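You operate a simulated robot arm through the tools that you are given. There is no shell and no other tool.

You run a simulated robot arm. Do the job below in one go: nothing can be reset, and whatever is moved stays where it is left.

## Task
Try both end plugs in GO and NO GO, then sort them into PASS or REJECT.
Fine: PASS = enters GO, stops at NO GO; leave the plug by the yellow mark.

Only the result counts: the job must be done as asked and must still hold three seconds after the hand-in. Knocking over, shifting, dropping, spilling or breaking anything else fails it.

## Robot
A 7-joint arm with a two-finger parallel gripper, fixed in place. Base frame: the origin is at the foot of the arm, x ahead of it, y to its left, z up; the work surface is at about z = 86. Units: cm, degrees, N and s.
Its first joint turns from -166.0 to 166.0 degrees. Payload 4.4 kg.
The TCP is the grasp point between the finger pads, 2.3 cm short of the fingertips. In the tool frame z runs along the fingers and y along their closing line. The gripper opens to 9.4 cm. The fingers are 3.8 cm wide and 1 cm thick; the gripper's body (5.4 by 9.6 cm) begins 3.9 cm behind the TCP.
Orientation is told as [roll, pitch, yaw] about the base's x, y, z axes, in that order, counted from this pose: with the fingers straight down and closing along the base's y, the tool's x points along the base's -x, its y along +y and its z along -z.

## Interface
- The arm moves only by the tool drive_tool. Its argument "commands" is a list of rows, each an object of numbers (a shift or turn left out is 0, a gripper value left out holds the last): "tx", "ty", "tz": the shift along the tool's x, y, z in cm; "ax", "ay", "az": the turn, a rotation vector about the tool's x, y, z in degrees; "grip": the finger opening in cm, from 0 to 9.4. In form: [{"tx": .., "ty": .., "tz": .., "ax": .., "ay": .., "az": .., "grip": ..}, ...]. A call has 1 to 20 rows; each row shifts and turns the commanded pose from where the row before left it, along the tool's axes as they then stand. Rows are played at 5 a second. More than 5 cm and 8.6 degrees between two rows, or a gripper value outside its range, and nothing of the call is played. Where a pose cannot be reached the arm comes as near as it can. A force on the tool above 40 N (or 10 N above the force at the start of the call, whichever is more), or a blocked arm, ends the call early, and 0.2 s more pass. Each finger travels about 7.2 cm/s and halts on what it meets, pressing with about 21 N; the grip force reading is that of the motor and also rises with nothing between the fingers. The clock runs only during rows and for 0.2 s after the last one: add rows that do not move to give the fingers time. The reply holds the time, the measured pose of the TCP, the force on the tool along the base axes, the opening and the grip force, in the units named above and with some noise, with the torque about the TCP (base axes, N m) and any sound that the robot's microphone picked up.
- Cameras (640 x 400 px; columns grow to the right, rows downward): "scene" is fixed at [21.6, -50.07, 161.2]; the picture's right is [0.91, -0.41, 0.00], its down [-0.17, -0.38, -0.91] and it looks along [0.38, 0.83, -0.42] (base axes); focal length 345 px, centre (320, 200). "wrist" rides on the gripper at [8.6, 1.6, -7.5] in the tool frame; the picture's right is [-0.18, 0.98, 0.00], its down [-0.58, -0.11, -0.81] and it looks along [-0.79, -0.15, 0.59] (tool axes); focal length 243 px, centre (320, 200). There is no depth. A picture from a camera that has moved, and an enlarged one, comes with that camera's place and axes in the base frame and with its lens. The place of the scene camera against the robot may be out by one fixed shift of up to 1.2 cm in any direction.
- snapshot(camera): a new picture of that camera. It takes no simulated time.
- close_up(camera, box): a new picture of the part [left, top, right, bottom] of that camera's present view, enlarged. It takes no simulated time.
- job_done(): hands the job in; it is judged then, once.

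Places have to be worked out from the pictures, the camera data and where the tool is seen. Open the gripper and draw the arm clear of the work before you hand the job in, unless the task says otherwise.

The tools are called as name(argument=value, ...) on one line, values as JSON. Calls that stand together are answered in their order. drive_tool: Moves the arm, as the interface text tells. Its arguments: {"type":"object","properties":{"commands":{"type":"array","items":{"type":"object","properties":{"tx":{"type":"number"},"ty":{"type":"number"},"tz":{"type":"number"},"ax":{"type":"number"},"ay":{"type":"number"},"az":{"type":"number"},"grip":{"type":"number"}}}}},"required":["commands"]} The other tools are called the same way: snapshot (camera) takes a picture; close_up (camera, box) takes an enlarged picture of a part of a camera's view; job_done () hands the job in.

At the start:

```text
t: 0.0
position: [35.95, 51.45, 119.67]
orientation: [0.0, 0.0, 0.0]
force: [-0.2, 0.1, 0.3]
wrist_torque: [0.03, 0.02, -0.01]
opening: 9.38
grip_force: 0.1
```

scene: 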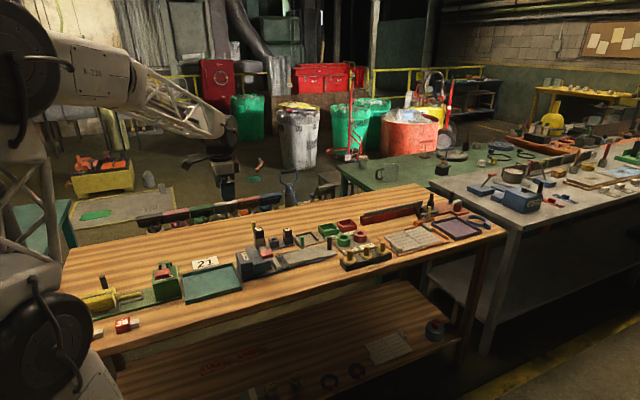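
wrist: 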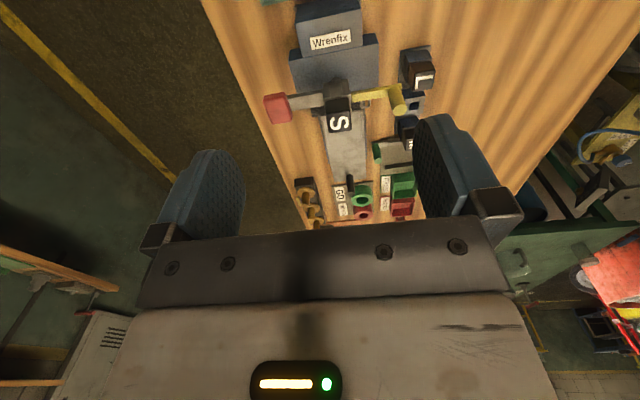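

I start by looking closely at the work area on the bench in both cameras.

close_up(camera="scene", box=[220, 190, 400, 300])

close_up(camera="scene", box=[340, 180, 520, 290])

close_up(camera="scene", box=[70, 230, 250, 340])

close_up(camera="wrist", box=[250, 0, 450, 125])

close_up(camera="wrist", box=[280, 110, 440, 230])

```text
3.56 times, centred on (310, 245) of scene
camera zoom: at [21.6, -50.07, 161.2], right [0.91, -0.41, 0.0], down [-0.17, -0.38, -0.91], along [0.38, 0.83, -0.42], focal length 1226 px, centre (356, 40)
```

zoom: 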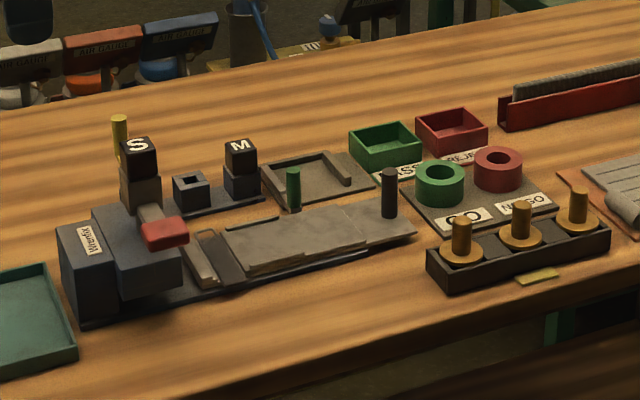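

```text
3.56 times, centred on (430, 235) of scene
camera zoom: at [21.6, -50.07, 161.2], right [0.91, -0.41, 0.0], down [-0.17, -0.38, -0.91], along [0.38, 0.83, -0.42], focal length 1226 px, centre (-71, 76)
```

zoom: 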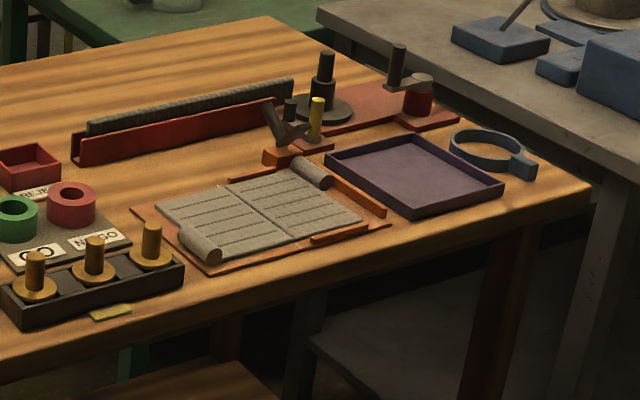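

```text
3.56 times, centred on (160, 285) of scene
camera zoom: at [21.6, -50.07, 161.2], right [0.91, -0.41, 0.0], down [-0.17, -0.38, -0.91], along [0.38, 0.83, -0.42], focal length 1226 px, centre (889, -102)
```

zoom: 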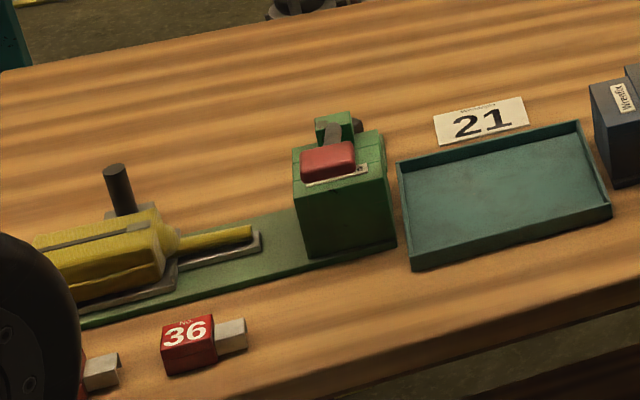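

```text
3.20 times, centred on (350, 62) of wrist
camera zoom: at [27.33, 53.04, 127.1], right [0.18, 0.98, 0.0], down [0.58, -0.11, 0.81], along [0.79, -0.15, -0.59], focal length 776 px, centre (224, 640)
```

zoom: 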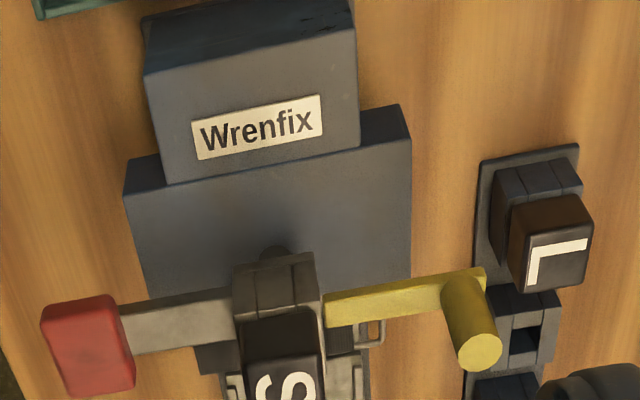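

```text
3.33 times, centred on (360, 170) of wrist
camera zoom: at [27.33, 53.04, 127.1], right [0.18, 0.98, 0.0], down [0.58, -0.11, 0.81], along [0.79, -0.15, -0.59], focal length 809 px, centre (187, 300)
```

zoom: 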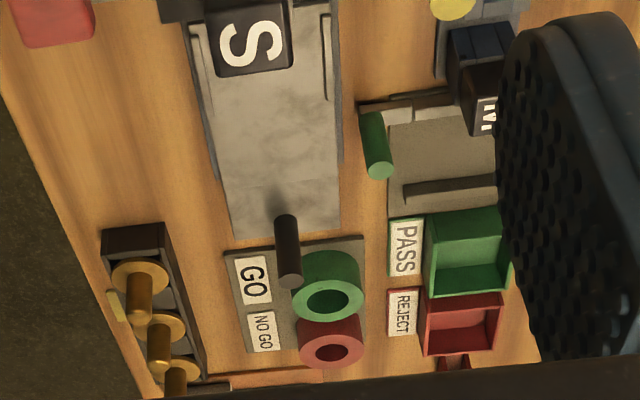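

The rack with three brass plugs sits at roughly x 74–88, y 40. The GO and NO GO rings are near y 52 and the PASS/REJECT bins near y 66. The yellow mark appears to be by the middle plug, so I move the wrist camera closer to check, staying high.

drive_tool(commands=[{"tx": -2.4, "ty": -0.5, "tz": 0.2}, {"tx": -2.4, "ty": -0.5, "tz": 0.2}, {"tx": -2.4, "ty": -0.5, "tz": 0.2}, {"tx": -2.4, "ty": -0.5, "tz": 0.2}, {"tx": -2.4, "ty": -0.5, "tz": 0.2}, {"tx": -2.4, "ty": -0.5, "tz": 0.2}, {"tx": -2.4, "ty": -0.5, "tz": 0.2}, {"tx": -2.4, "ty": -0.5, "tz": 0.2}, {"tx": -2.4, "ty": -0.5, "tz": 0.2}, {"tx": 0}])

snapshot(camera="wrist")

snapshot(camera="scene")

```text
t: 2.2
position: [57.61, 47.01, 118.02]
orientation: [0.1, 0.1, 0.0]
force: [-0.5, -0.5, -0.2]
wrist_torque: [-0.01, 0.0, 0.0]
opening: 9.42
grip_force: 0.0
```

```text
taken
camera wrist: at [48.89, 48.56, 125.3], right [0.18, 0.98, 0.0], down [0.58, -0.11, 0.81], along [0.79, -0.15, -0.59], focal length 243 px, centre (320, 200)
```

wrist: 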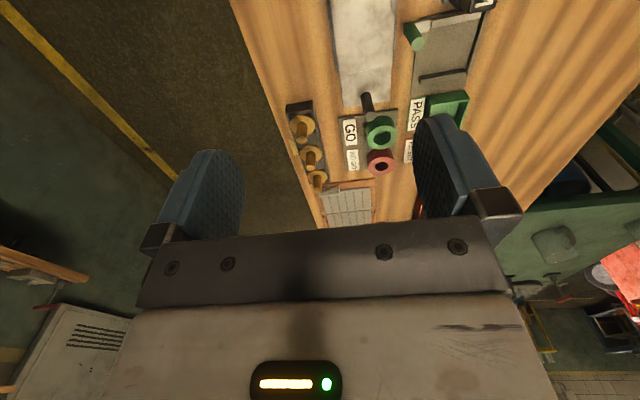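

```text
taken
```

scene: 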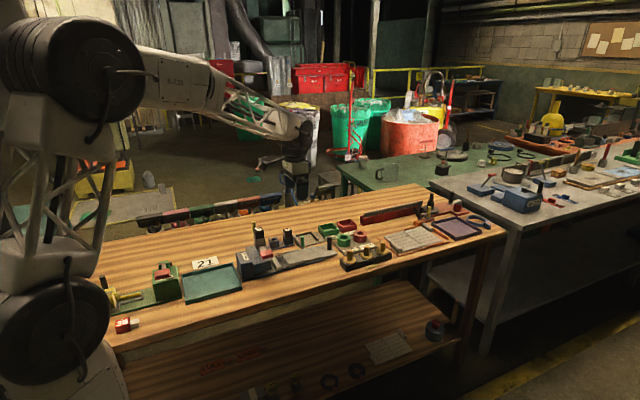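

close_up(camera="wrist", box=[280, 80, 420, 200])

close_up(camera="wrist", box=[380, 60, 480, 170])

close_up(camera="scene", box=[310, 200, 400, 280])

```text
3.33 times, centred on (350, 140) of wrist
camera zoom: at [48.89, 48.56, 125.3], right [0.18, 0.98, 0.0], down [0.58, -0.11, 0.81], along [0.79, -0.15, -0.59], focal length 809 px, centre (220, 400)
```

zoom: 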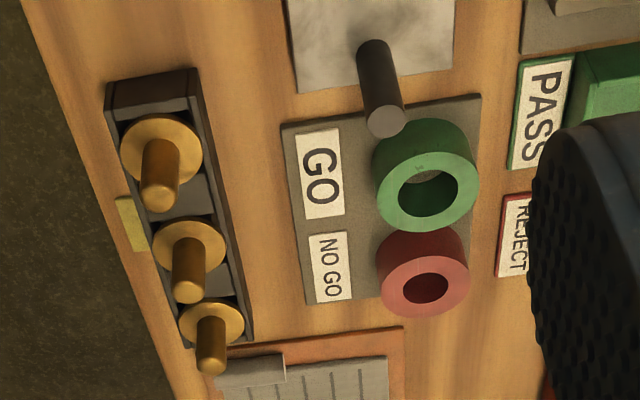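

```text
3.64 times, centred on (430, 115) of wrist
camera zoom: at [48.89, 48.56, 125.3], right [0.18, 0.98, 0.0], down [0.58, -0.11, 0.81], along [0.79, -0.15, -0.59], focal length 882 px, centre (-80, 509)
```

zoom: 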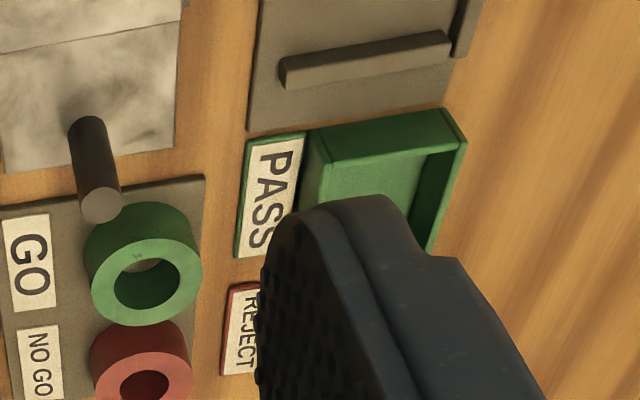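

```text
5.00 times, centred on (355, 240) of scene
camera zoom: at [21.6, -50.07, 161.2], right [0.91, -0.41, 0.0], down [-0.17, -0.38, -0.91], along [0.38, 0.83, -0.42], focal length 1724 px, centre (145, 0)
```

zoom: 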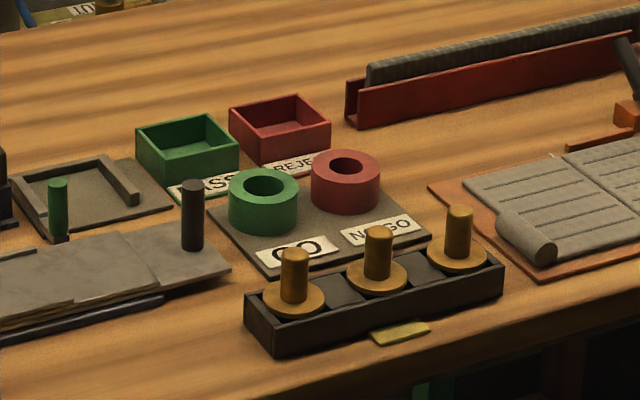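

The mark (x≈81.8, y≈36.6) sits by the middle plug (x≈81), so I leave that one alone and test the end plugs at about (74.8, 40.5) and (88.3, 40.4). GO is near (79.9, 54.4) and NO GO near (87.5, 54.4). NO GO is close to my reach limit, so next I check reach from a safe height above it.

drive_tool(commands=[{"tx": -2.5, "ty": 0.62, "tz": 0.8}, {"tx": -2.5, "ty": 0.62, "tz": 0.8}, {"tx": -2.5, "ty": 0.62, "tz": 0.8}, {"tx": -2.5, "ty": 0.62, "tz": 0.8}, {"tx": -2.5, "ty": 0.62, "tz": 0.8}, {"tx": -2.5, "ty": 0.62, "tz": 0.8}, {"tx": -2.5, "ty": 0.62, "tz": 0.8}, {"tx": -2.5, "ty": 0.62, "tz": 0.8}, {"tx": -2.5, "ty": 0.62, "tz": 0.8}, {"tx": -2.5, "ty": 0.62, "tz": 0.8}, {"tx": -2.5, "ty": 0.62, "tz": 0.8}, {"tx": -2.4, "ty": 0.6, "tz": 0.8}, {"tx": 0}, {"tx": 0}])

snapshot(camera="wrist")

snapshot(camera="scene")

```text
t: 5.2
position: [87.52, 54.39, 108.33]
orientation: [0.0, -0.1, 0.1]
force: [0.6, -0.5, 0.1]
wrist_torque: [0.02, 0.0, 0.02]
opening: 9.4
grip_force: 0.1
```

```text
taken
camera wrist: at [78.9, 56.03, 115.73], right [0.18, 0.98, 0.0], down [0.58, -0.11, 0.81], along [0.79, -0.15, -0.59], focal length 243 px, centre (320, 200)
```

wrist: 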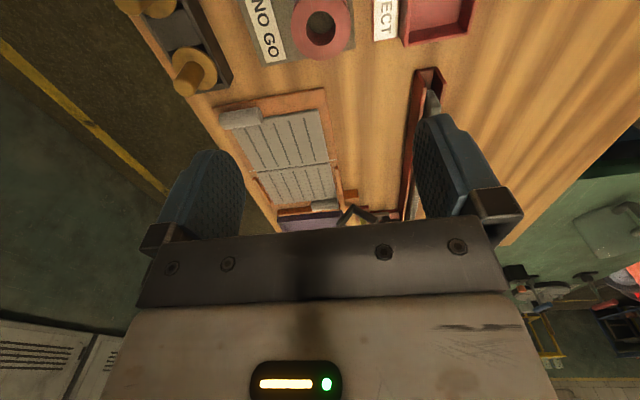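

```text
taken
```

scene: 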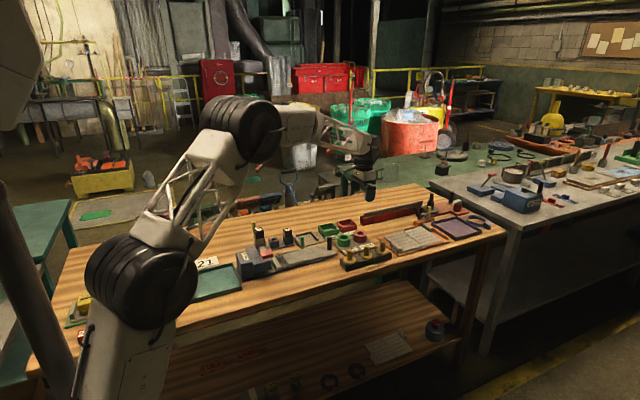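

It reaches above NO GO with the tool vertical, and this view puts the NO GO ring at about (87.4, 54.5). I now test reach lower, down to z≈97, where the fingertips still clear the ring (top ≈90).

drive_tool(commands=[{"tz": 2}, {"tz": 2}, {"tz": 2}, {"tz": 2}, {"tz": 2}, {"tz": 1}, {"tx": 0}, {"tx": 0}])

snapshot(camera="wrist")

close_up(camera="scene", box=[300, 160, 440, 280])

```text
t: 7.0
position: [87.58, 54.31, 97.3]
orientation: [0.0, -0.1, 0.0]
force: [0.2, 0.4, -0.4]
wrist_torque: [0.01, 0.0, 0.02]
opening: 9.38
grip_force: 0.1
```

```text
taken
camera wrist: at [78.87, 55.94, 104.71], right [0.18, 0.98, 0.0], down [0.58, -0.11, 0.81], along [0.79, -0.15, -0.59], focal length 243 px, centre (320, 200)
```

wrist: 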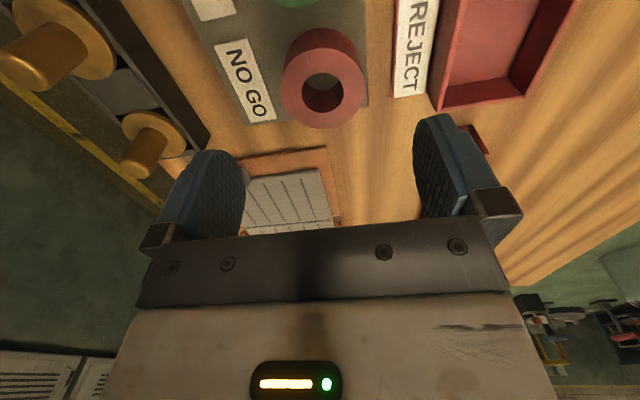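

```text
3.33 times, centred on (370, 220) of scene
camera zoom: at [21.6, -50.07, 161.2], right [0.91, -0.41, 0.0], down [-0.17, -0.38, -0.91], along [0.38, 0.83, -0.42], focal length 1150 px, centre (153, 133)
```

zoom: 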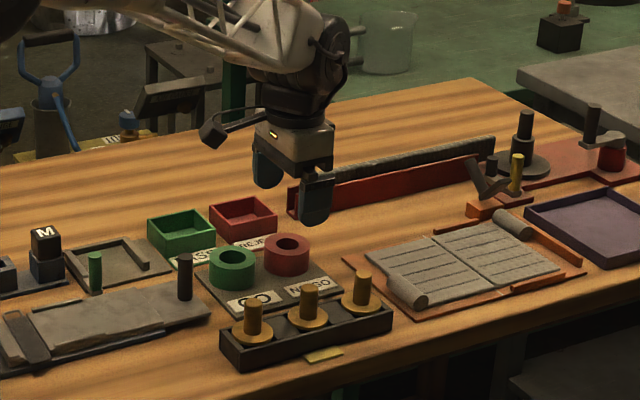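

Vertical reach works there too (measured 87.6, 54.3, 97.3). I take enlarged wrist views to refine the ring, bin and plug positions.

close_up(camera="wrist", box=[260, 10, 400, 150])

close_up(camera="wrist", box=[380, 0, 600, 130])

close_up(camera="wrist", box=[0, 0, 220, 200])

```text
2.86 times, centred on (330, 80) of wrist
camera zoom: at [78.87, 55.94, 104.71], right [0.18, 0.98, 0.0], down [0.58, -0.11, 0.81], along [0.79, -0.15, -0.59], focal length 693 px, centre (291, 543)
```

zoom: 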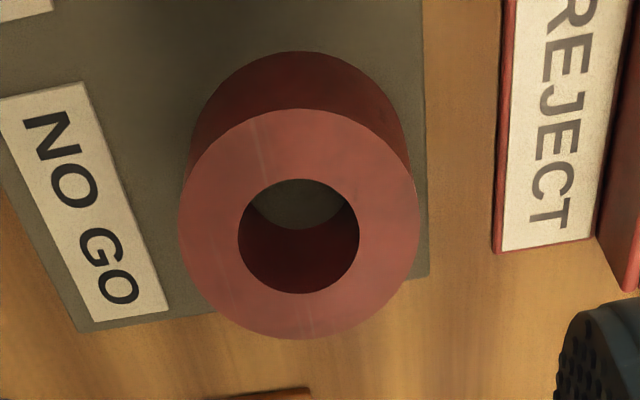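

```text
2.91 times, centred on (490, 65) of wrist
camera zoom: at [78.87, 55.94, 104.71], right [0.18, 0.98, 0.0], down [0.58, -0.11, 0.81], along [0.79, -0.15, -0.59], focal length 706 px, centre (-174, 593)
```

zoom: 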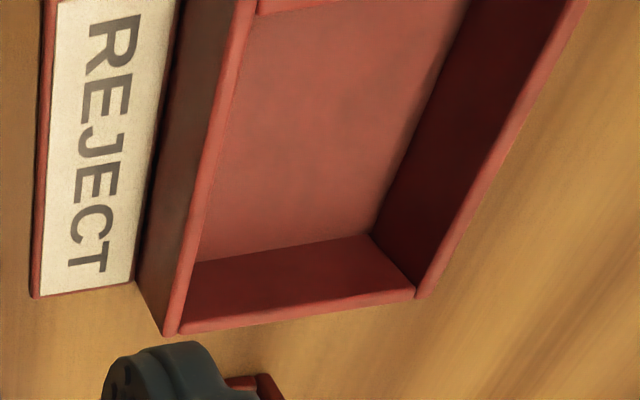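

```text
2.00 times, centred on (110, 100) of wrist
camera zoom: at [78.87, 55.94, 104.71], right [0.18, 0.98, 0.0], down [0.58, -0.11, 0.81], along [0.79, -0.15, -0.59], focal length 485 px, centre (740, 400)
```

zoom: 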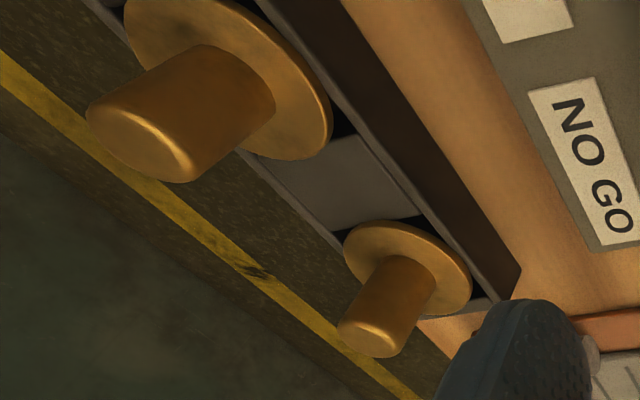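

NO GO is at (87.5, 54.5) with its top near z 89.65 and a hole of about 2.8 cm. I rise, narrow the gripper and go above the far end plug at about (88.3, 40.5) to look at it.

drive_tool(commands=[{"tz": -2, "grip": 5}, {"tz": -2}, {"tz": -2}, {"ty": -2.3}, {"ty": -2.3}, {"ty": -2.3}, {"ty": -2.3}, {"ty": -2.3}, {"ty": -2.3}, {"tx": 0}, {"tx": 0}])

snapshot(camera="wrist")

close_up(camera="wrist", box=[230, 0, 410, 120])

close_up(camera="scene", box=[310, 200, 400, 280])

```text
t: 9.4
position: [87.5, 40.67, 103.29]
orientation: [0.0, 0.0, -0.1]
force: [-0.2, 0.1, 0.4]
wrist_torque: [0.03, 0.03, -0.02]
opening: 4.99
grip_force: 0.0
```

```text
taken
camera wrist: at [78.82, 42.18, 110.66], right [0.18, 0.98, 0.0], down [0.58, -0.11, 0.81], along [0.79, -0.15, -0.59], focal length 243 px, centre (320, 200)
```

wrist: 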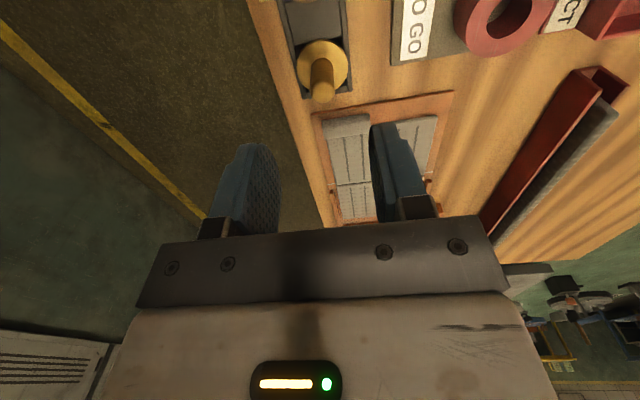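

```text
3.33 times, centred on (320, 60) of wrist
camera zoom: at [78.82, 42.18, 110.66], right [0.18, 0.98, 0.0], down [0.58, -0.11, 0.81], along [0.79, -0.15, -0.59], focal length 809 px, centre (320, 667)
```

zoom: 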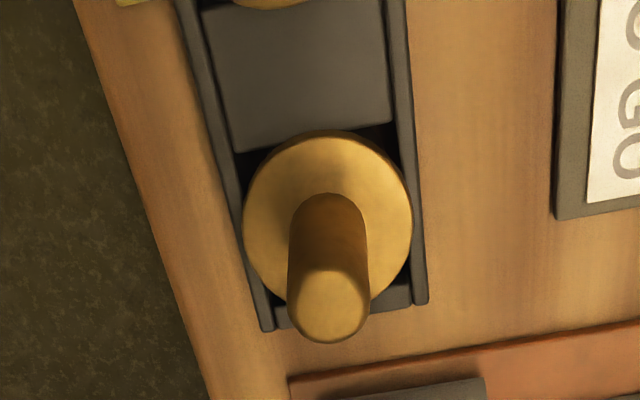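

```text
5.00 times, centred on (355, 240) of scene
camera zoom: at [21.6, -50.07, 161.2], right [0.91, -0.41, 0.0], down [-0.17, -0.38, -0.91], along [0.38, 0.83, -0.42], focal length 1724 px, centre (145, 0)
```

zoom: 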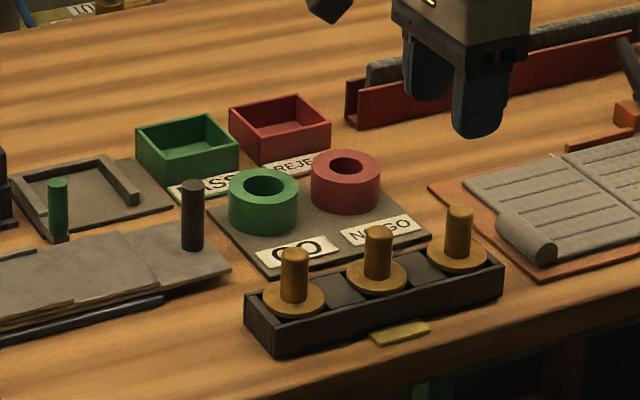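

The far end plug's handle looks to be at about (88.65, 40.6), with its top near z 93.2 and a diameter near 1.85 cm. I line up over it, come down to z≈97.5 and look again.

drive_tool(commands=[{"tx": -1.15, "ty": -0.08, "tz": 1.0}, {"tz": 1.6}, {"tz": 1.6}, {"tz": 1.6}, {"tx": 0}, {"tx": 0}])

snapshot(camera="wrist")

close_up(camera="wrist", box=[230, 30, 410, 145])

close_up(camera="scene", box=[340, 200, 430, 280])

```text
t: 10.8
position: [88.62, 40.48, 97.52]
orientation: [0.0, 0.1, -0.1]
force: [0.0, 0.4, 0.0]
wrist_torque: [-0.02, -0.01, 0.03]
opening: 5.0
grip_force: 0.1
```

```text
taken
camera wrist: at [79.95, 42.11, 104.88], right [0.18, 0.98, 0.0], down [0.58, -0.11, 0.81], along [0.79, -0.15, -0.59], focal length 243 px, centre (320, 200)
```

wrist: 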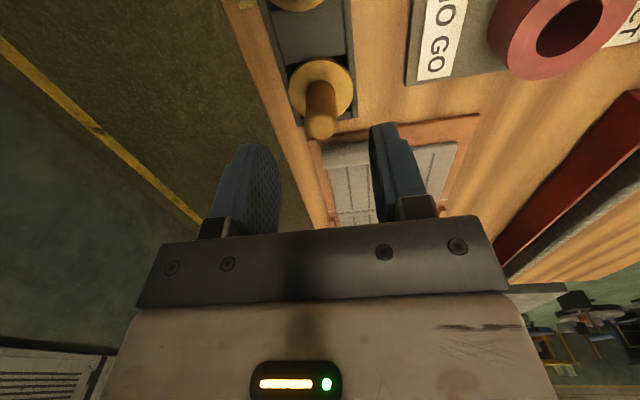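

```text
3.48 times, centred on (320, 88) of wrist
camera zoom: at [79.95, 42.11, 104.88], right [0.18, 0.98, 0.0], down [0.58, -0.11, 0.81], along [0.79, -0.15, -0.59], focal length 844 px, centre (320, 591)
```

zoom: 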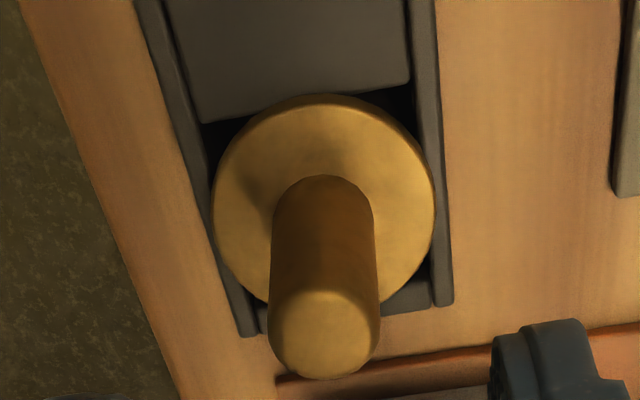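

```text
5.00 times, centred on (385, 240) of scene
camera zoom: at [21.6, -50.07, 161.2], right [0.91, -0.41, 0.0], down [-0.17, -0.38, -0.91], along [0.38, 0.83, -0.42], focal length 1724 px, centre (-5, 0)
```

zoom: 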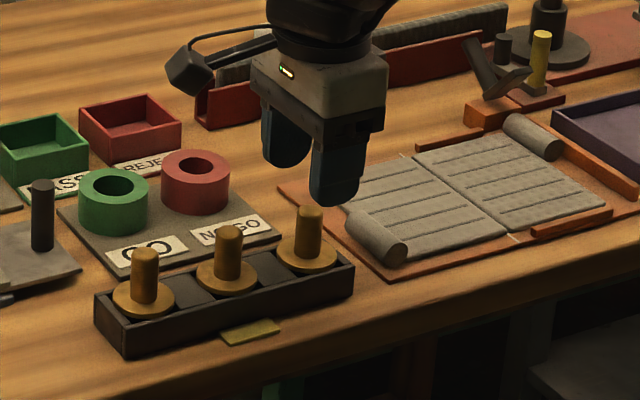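

The refined handle position is about (88.7, 40.6). I make a 1 mm correction, then descend in steps to z≈92.4 with the fingers around the handle, leaving the tips just above the flange.

drive_tool(commands=[{"tx": -0.1, "ty": 0.1, "tz": 1.0}, {"tz": 1.0}, {"tz": 1.0}, {"tz": 1.0}, {"tz": 0.6}, {"tz": 0.4}, {"tx": 0}])

snapshot(camera="wrist")

close_up(camera="scene", box=[340, 200, 430, 280])

```text
t: 12.4
position: [88.76, 40.6, 92.5]
orientation: [0.1, 0.0, 0.0]
force: [0.4, -1.3, 0.6]
wrist_torque: [0.02, -0.02, 0.02]
opening: 5.0
grip_force: 0.0
```

```text
taken
camera wrist: at [80.1, 42.21, 99.85], right [0.18, 0.98, 0.0], down [0.58, -0.11, 0.81], along [0.79, -0.15, -0.59], focal length 243 px, centre (320, 200)
```

wrist: 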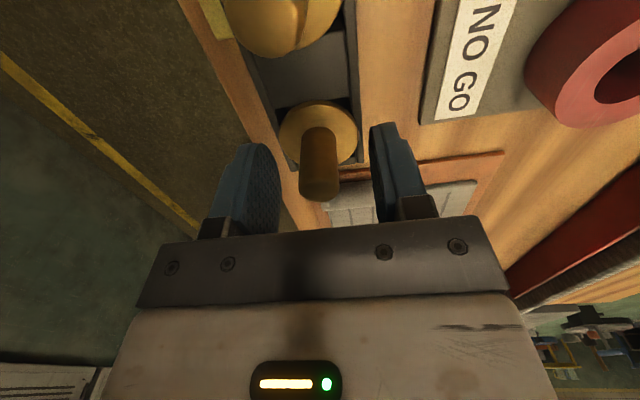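

```text
5.00 times, centred on (385, 240) of scene
camera zoom: at [21.6, -50.07, 161.2], right [0.91, -0.41, 0.0], down [-0.17, -0.38, -0.91], along [0.38, 0.83, -0.42], focal length 1724 px, centre (-5, 0)
```

zoom: 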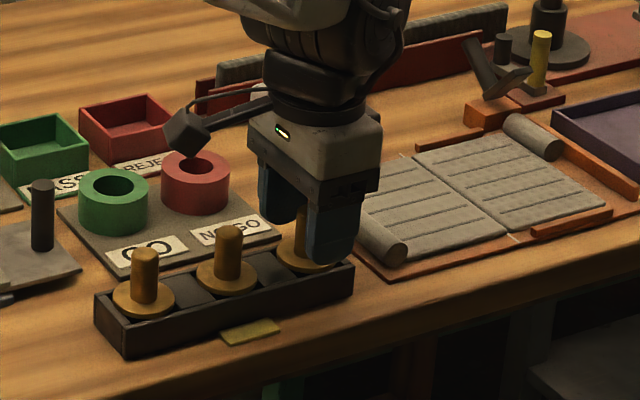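

The handle stands centred between the fingers. I close on it gently and give the fingers time.

drive_tool(commands=[{"grip": 3.5}, {"grip": 2.4}, {"grip": 1.6}, {"grip": 1.0}, {"grip": 1.0}, {"grip": 1.0}])

close_up(camera="wrist", box=[220, 70, 420, 230])

```text
t: 13.8
position: [88.81, 40.61, 92.55]
orientation: [0.1, 0.0, 0.0]
force: [0.5, 0.2, -0.5]
wrist_torque: [-0.03, -0.02, 0.02]
opening: 1.87
grip_force: 21.2
```

```text
2.50 times, centred on (320, 150) of wrist
camera zoom: at [80.1, 42.21, 99.86], right [0.18, 0.98, 0.0], down [0.58, -0.11, 0.81], along [0.79, -0.15, -0.59], focal length 606 px, centre (320, 325)
```

zoom: 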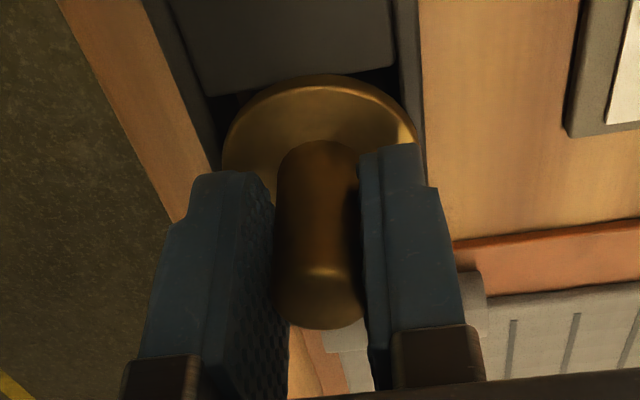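

Gripped at 1.87 cm with about 21 N. I lift slowly straight up to draw the shank out of the rack.

drive_tool(commands=[{"tz": -0.5}, {"tz": -0.7}, {"tz": -1.0}, {"tz": -1.0}, {"tz": -1.0}, {"tz": -1.0}, {"tz": -1.0}, {"tz": -1.0}, {"tx": 0}])

snapshot(camera="wrist")

close_up(camera="scene", box=[340, 180, 430, 260])

close_up(camera="wrist", box=[220, 70, 420, 230])

```text
t: 15.8
position: [88.78, 40.56, 99.77]
orientation: [0.1, 0.1, -0.1]
force: [0.1, -0.4, -1.7]
wrist_torque: [0.0, -0.01, 0.01]
opening: 1.9
grip_force: 21.4
```

```text
taken
camera wrist: at [80.06, 42.16, 107.16], right [0.18, 0.98, 0.0], down [0.58, -0.11, 0.81], along [0.79, -0.15, -0.59], focal length 243 px, centre (320, 200)
```

wrist: 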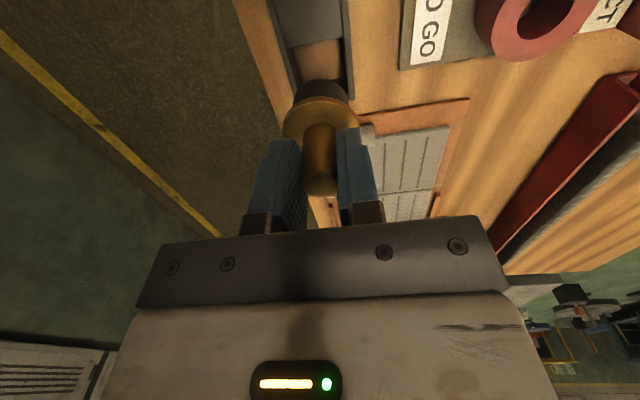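

```text
5.00 times, centred on (385, 220) of scene
camera zoom: at [21.6, -50.07, 161.2], right [0.91, -0.41, 0.0], down [-0.17, -0.38, -0.91], along [0.38, 0.83, -0.42], focal length 1724 px, centre (-5, 100)
```

zoom: 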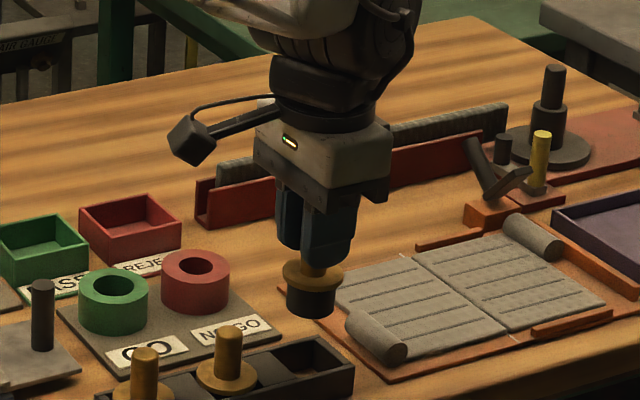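

```text
2.50 times, centred on (320, 150) of wrist
camera zoom: at [80.06, 42.16, 107.16], right [0.18, 0.98, 0.0], down [0.58, -0.11, 0.81], along [0.79, -0.15, -0.59], focal length 606 px, centre (320, 325)
```

zoom: 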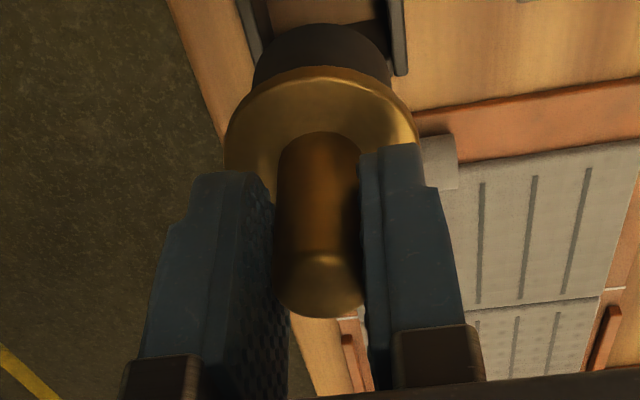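

The plug came out cleanly. It has a black gauge shank about 3.2 cm across, while GO looks about 3.3 cm and NO GO about 2.8 cm. I carry it high to above GO at (79.9, 54.4) and look.

drive_tool(commands=[{"tz": -1.0}, {"tz": -1.0}, {"tx": 1.1, "ty": 1.7}, {"tx": 1.1, "ty": 1.7}, {"tx": 1.1, "ty": 1.7}, {"tx": 1.1, "ty": 1.7}, {"tx": 1.1, "ty": 1.7}, {"tx": 1.1, "ty": 1.7}, {"tx": 1.1, "ty": 1.7}, {"tx": 1.1, "ty": 1.91}, {"tx": 0}, {"tx": 0}])

snapshot(camera="wrist")

close_up(camera="wrist", box=[220, 0, 420, 130])

close_up(camera="scene", box=[310, 180, 400, 260])

```text
t: 18.4
position: [80.0, 54.28, 101.81]
orientation: [0.0, 0.0, 0.0]
force: [-0.1, 0.5, -0.4]
wrist_torque: [0.02, -0.02, -0.02]
opening: 1.91
grip_force: 21.2
```

```text
taken
camera wrist: at [71.35, 56.0, 109.09], right [0.18, 0.98, 0.0], down [0.58, -0.11, 0.81], along [0.79, -0.15, -0.59], focal length 243 px, centre (320, 200)
```

wrist: 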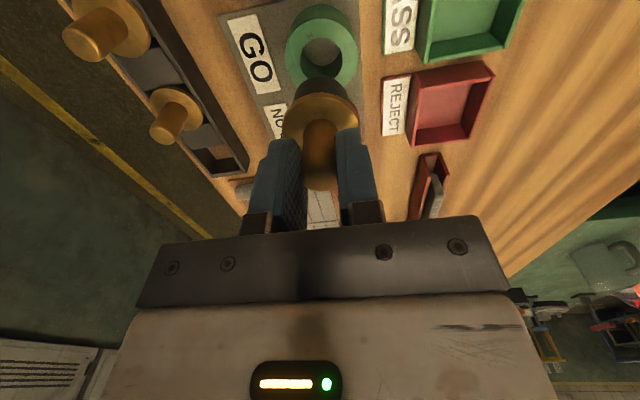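

```text
3.08 times, centred on (320, 65) of wrist
camera zoom: at [71.35, 56.0, 109.09], right [0.18, 0.98, 0.0], down [0.58, -0.11, 0.81], along [0.79, -0.15, -0.59], focal length 746 px, centre (320, 615)
```

zoom: 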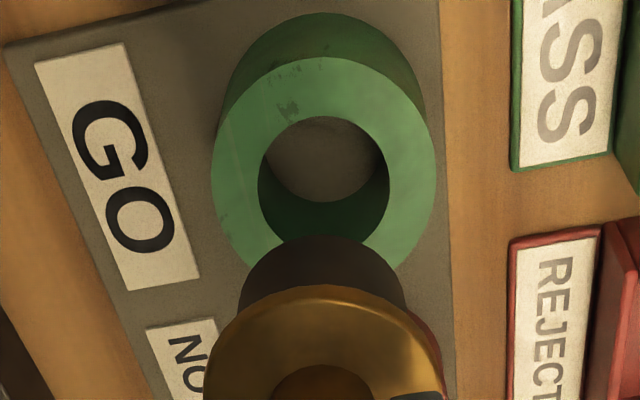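

```text
5.00 times, centred on (355, 220) of scene
camera zoom: at [21.6, -50.07, 161.2], right [0.91, -0.41, 0.0], down [-0.17, -0.38, -0.91], along [0.38, 0.83, -0.42], focal length 1724 px, centre (145, 100)
```

zoom: 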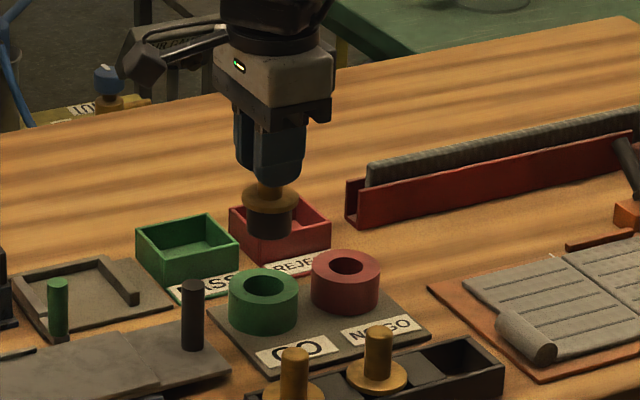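

From this view GO is centred near (79.9, 54.5). I lower the plug to just above the ring (shank bottom ≈ 1.5 cm clear) to compare it with the ring in magnified views from both cameras.

drive_tool(commands=[{"tz": 1.2, "ty": 0.06}, {"tz": 1.2}, {"tz": 1.2}, {"tx": 0}, {"tx": 0}])

close_up(camera="wrist", box=[260, 30, 380, 120])

close_up(camera="scene", box=[322, 206, 366, 252])

```text
t: 19.6
position: [80.01, 54.4, 98.1]
orientation: [0.0, 0.1, 0.0]
force: [0.5, -0.7, -1.2]
wrist_torque: [0.04, 0.02, 0.0]
opening: 1.9
grip_force: 21.8
```

```text
4.44 times, centred on (320, 75) of wrist
camera zoom: at [71.29, 56.05, 105.52], right [0.18, 0.98, 0.0], down [0.58, -0.11, 0.81], along [0.79, -0.15, -0.59], focal length 1078 px, centre (320, 756)
```

zoom: 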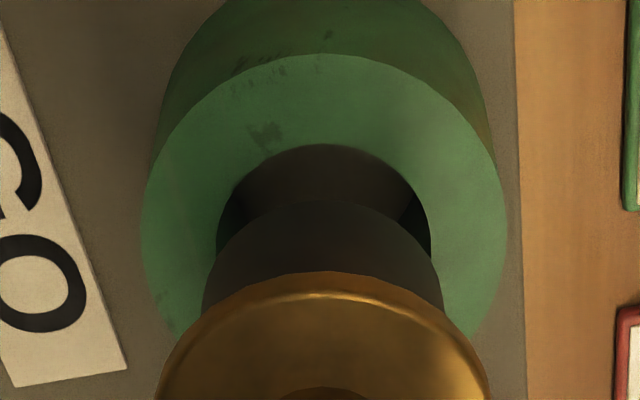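

```text
8.70 times, centred on (344, 229) of scene
camera zoom: at [21.6, -50.07, 161.2], right [0.91, -0.41, 0.0], down [-0.17, -0.38, -0.91], along [0.38, 0.83, -0.42], focal length 2999 px, centre (111, -52)
```

zoom: 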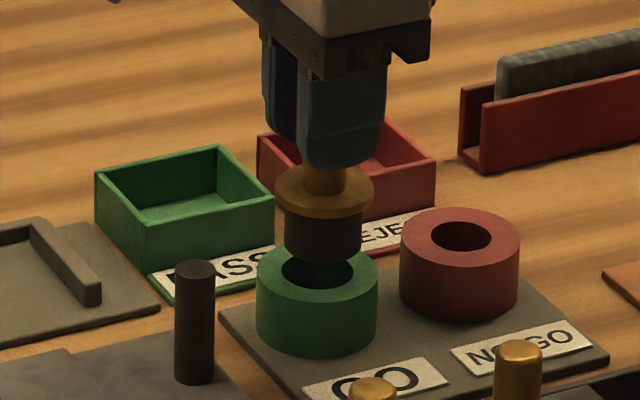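

I need sharper size and alignment figures, so I take tighter close-ups of plug and ring.

close_up(camera="scene", box=[336, 222, 360, 237])

close_up(camera="scene", box=[336, 232, 360, 247])

close_up(camera="wrist", box=[272, 60, 368, 120])

```text
16.00 times, centred on (348, 230) of scene
camera zoom: at [21.6, -50.07, 161.2], right [0.91, -0.41, 0.0], down [-0.17, -0.38, -0.91], along [0.38, 0.83, -0.42], focal length 5518 px, centre (-128, -272)
```

zoom: 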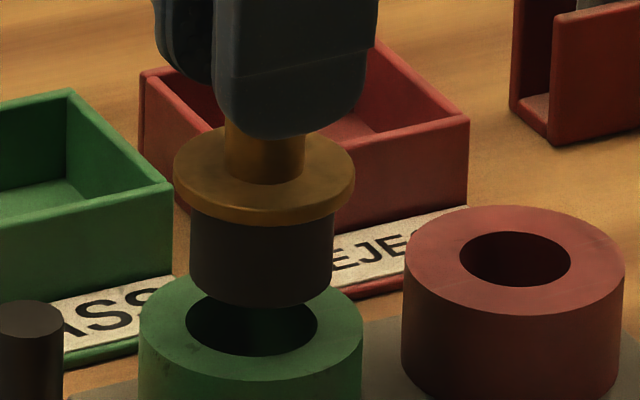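

```text
16.00 times, centred on (348, 240) of scene
camera zoom: at [21.6, -50.07, 161.2], right [0.91, -0.41, 0.0], down [-0.17, -0.38, -0.91], along [0.38, 0.83, -0.42], focal length 5518 px, centre (-128, -432)
```

zoom: 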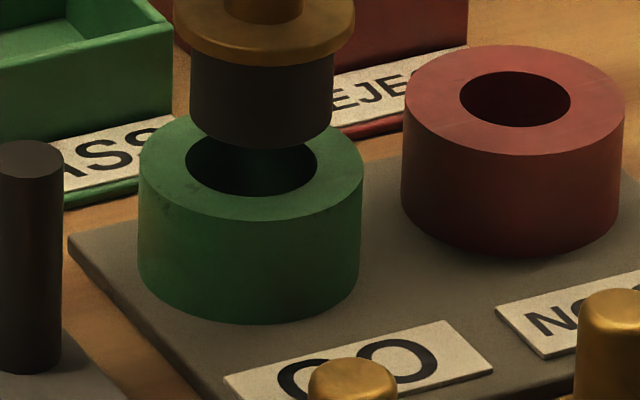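

```text
6.67 times, centred on (320, 90) of wrist
camera zoom: at [71.29, 56.05, 105.52], right [0.18, 0.98, 0.0], down [0.58, -0.11, 0.81], along [0.79, -0.15, -0.59], focal length 1618 px, centre (320, 933)
```

zoom: 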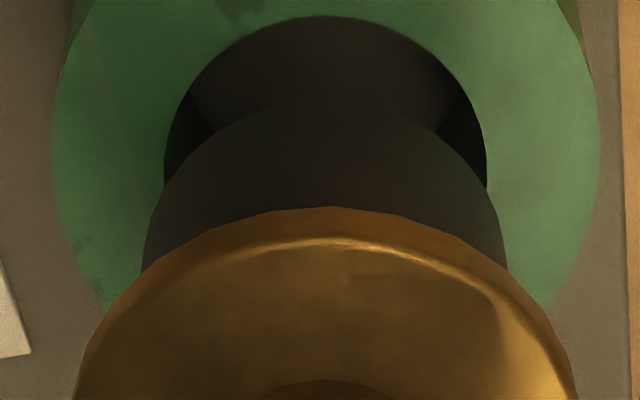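

In the magnified views the shank measures about 5% wider than the GO hole, and the plug sits about 0.15 cm too far in +x. I correct that, then lower carefully to make the actual trial while watching the force.

drive_tool(commands=[{"tx": 0.15, "ty": 0.04}, {"tz": 0.3}, {"tz": 0.3}, {"tz": 0.3}, {"tx": 0}])

close_up(camera="scene", box=[336, 225, 360, 240])

close_up(camera="wrist", box=[272, 60, 368, 120])

```text
t: 20.8
position: [79.71, 54.49, 97.15]
orientation: [0.0, 0.1, 0.0]
force: [-0.3, 0.6, -0.8]
wrist_torque: [0.03, 0.01, -0.02]
opening: 1.92
grip_force: 20.9
```

```text
16.00 times, centred on (348, 232) of scene
camera zoom: at [21.6, -50.07, 161.2], right [0.91, -0.41, 0.0], down [-0.17, -0.38, -0.91], along [0.38, 0.83, -0.42], focal length 5518 px, centre (-128, -320)
```

zoom: 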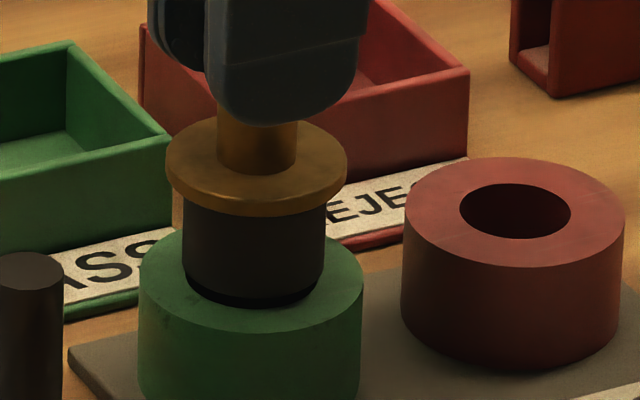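

```text
6.67 times, centred on (320, 90) of wrist
camera zoom: at [71.12, 56.08, 104.58], right [0.18, 0.98, 0.0], down [0.58, -0.11, 0.81], along [0.79, -0.15, -0.59], focal length 1618 px, centre (320, 933)
```

zoom: 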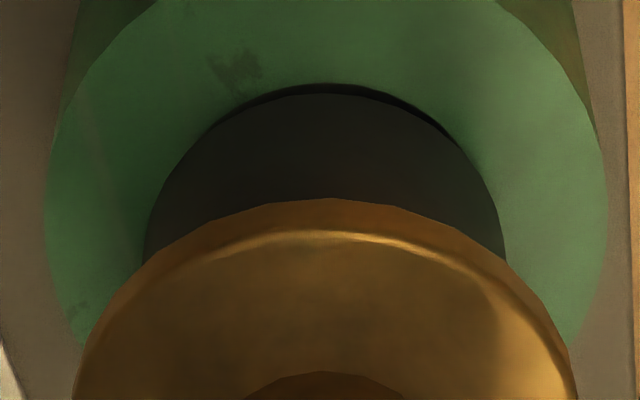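

The plug is now aligned over GO in both views. I lower in 0.1 cm steps to feel for contact or entry.

drive_tool(commands=[{"tz": 0.1}, {"tz": 0.1}, {"tz": 0.1}, {"tz": 0.1}, {"tx": 0}])

```text
t: 22.0
position: [79.74, 54.6, 96.93]
orientation: [0.1, 0.0, 0.1]
force: [-2.0, -1.9, 15.9]
wrist_torque: [-0.36, 0.01, -0.03]
opening: 1.88
grip_force: 20.3
```

Contact at z≈96.95 with about 16 N, so the plug is resting on the ring's top. I look closely to see whether this is misalignment or an oversize shank.

close_up(camera="scene", box=[338, 226, 358, 239])

close_up(camera="wrist", box=[284, 60, 356, 105])

```text
16.00 times, centred on (348, 232) of scene
camera zoom: at [21.6, -50.07, 161.2], right [0.91, -0.41, 0.0], down [-0.17, -0.38, -0.91], along [0.38, 0.83, -0.42], focal length 5518 px, centre (-128, -320)
```

zoom: 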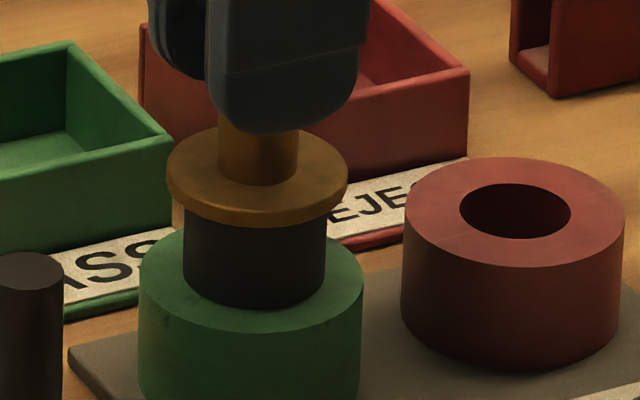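

```text
8.89 times, centred on (320, 82) of wrist
camera zoom: at [71.14, 56.08, 104.32], right [0.18, 0.98, 0.0], down [0.58, -0.11, 0.81], along [0.79, -0.15, -0.59], focal length 2157 px, centre (320, 1244)
```

zoom: 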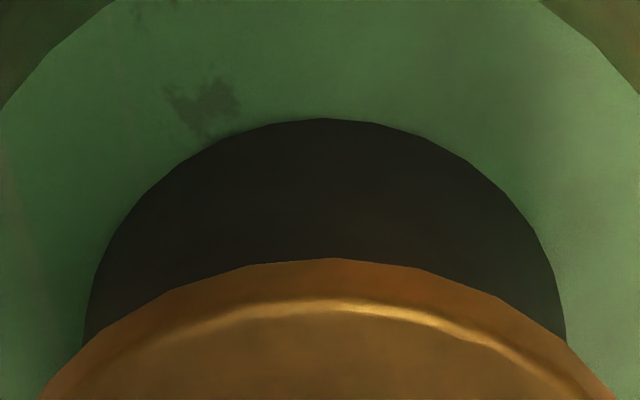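

The shank covers the whole GO hole, about 143 px against 131 px at the same depth, so it looks oversize. To rule out misalignment I lift slightly, shift toward the unloaded side and try once more.

drive_tool(commands=[{"tz": -0.4}, {"tx": 0.06, "ty": 0.12}, {"tz": 0.2}, {"tz": 0.1}, {"tz": 0.1}, {"tx": 0}])

close_up(camera="scene", box=[338, 226, 358, 239])

close_up(camera="wrist", box=[284, 60, 356, 105])

```text
t: 23.4
position: [79.79, 54.64, 97.01]
orientation: [0.1, -0.2, 0.0]
force: [-1.8, -0.4, 14.8]
wrist_torque: [0.3, 0.06, 0.03]
opening: 1.88
grip_force: 20.6
```

```text
16.00 times, centred on (348, 232) of scene
camera zoom: at [21.6, -50.07, 161.2], right [0.91, -0.41, 0.0], down [-0.17, -0.38, -0.91], along [0.38, 0.83, -0.42], focal length 5518 px, centre (-128, -320)
```

zoom: 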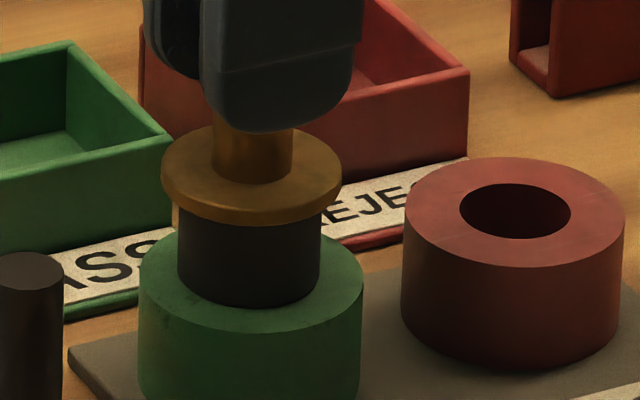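

```text
8.89 times, centred on (320, 82) of wrist
camera zoom: at [71.06, 56.2, 104.31], right [0.18, 0.98, 0.0], down [0.58, -0.11, 0.81], along [0.79, -0.15, -0.59], focal length 2157 px, centre (320, 1244)
```

zoom: 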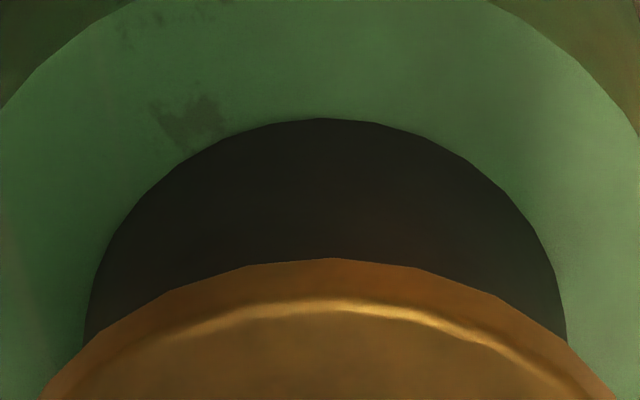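

In two placements the load moved from the −y edge to the +y edge and the plug never dropped, so it stops at GO and is oversize. I still try it in NO GO: lift, shift 7.6 cm in +x, and check alignment.

drive_tool(commands=[{"tz": -1.0}, {"tz": -1.2}, {"tx": -1.6, "ty": -0.06}, {"tx": -2.0}, {"tx": -2.0}, {"tx": -2.0}, {"tz": 1.0}, {"tx": 0}, {"tx": 0}])

close_up(camera="scene", box=[348, 224, 372, 239])

close_up(camera="wrist", box=[272, 60, 368, 120])

```text
t: 25.4
position: [87.46, 54.53, 98.03]
orientation: [0.0, -0.1, 0.0]
force: [0.5, 0.2, -1.2]
wrist_torque: [0.01, 0.0, 0.0]
opening: 1.87
grip_force: 20.9
```

```text
16.00 times, centred on (360, 232) of scene
camera zoom: at [21.6, -50.07, 161.2], right [0.91, -0.41, 0.0], down [-0.17, -0.38, -0.91], along [0.38, 0.83, -0.42], focal length 5518 px, centre (-320, -304)
```

zoom: 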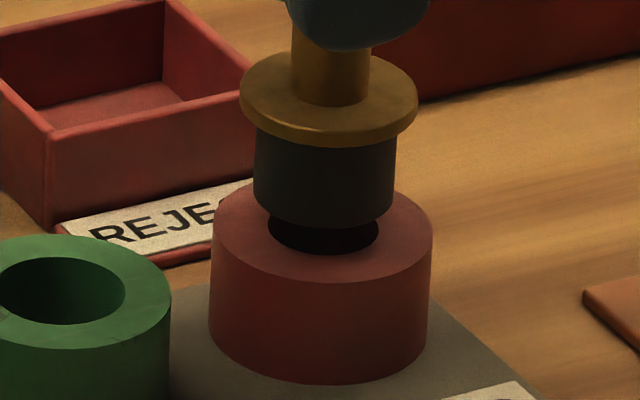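

```text
6.67 times, centred on (320, 90) of wrist
camera zoom: at [78.69, 56.14, 105.35], right [0.18, 0.98, 0.0], down [0.58, -0.11, 0.81], along [0.79, -0.15, -0.59], focal length 1618 px, centre (320, 933)
```

zoom: 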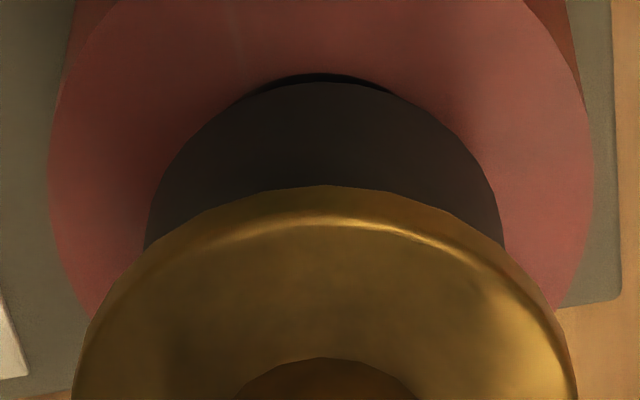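

Aligned over NO GO, where the shank is clearly much wider than the hole. I lower until it touches.

drive_tool(commands=[{"tz": 0.4}, {"tz": 0.3}, {"tz": 0.2}, {"tz": 0.1}, {"tz": 0.1}, {"tx": 0}])

close_up(camera="scene", box=[348, 224, 372, 239])

```text
t: 26.8
position: [87.39, 54.65, 97.03]
orientation: [0.0, -0.1, 0.1]
force: [1.1, 0.4, 13.4]
wrist_torque: [-0.19, -0.09, 0.05]
opening: 1.87
grip_force: 20.9
```

```text
16.00 times, centred on (360, 232) of scene
camera zoom: at [21.6, -50.07, 161.2], right [0.91, -0.41, 0.0], down [-0.17, -0.38, -0.91], along [0.38, 0.83, -0.42], focal length 5518 px, centre (-320, -304)
```

zoom: 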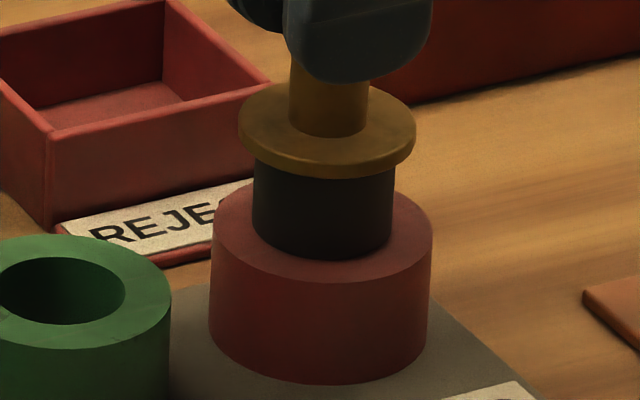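

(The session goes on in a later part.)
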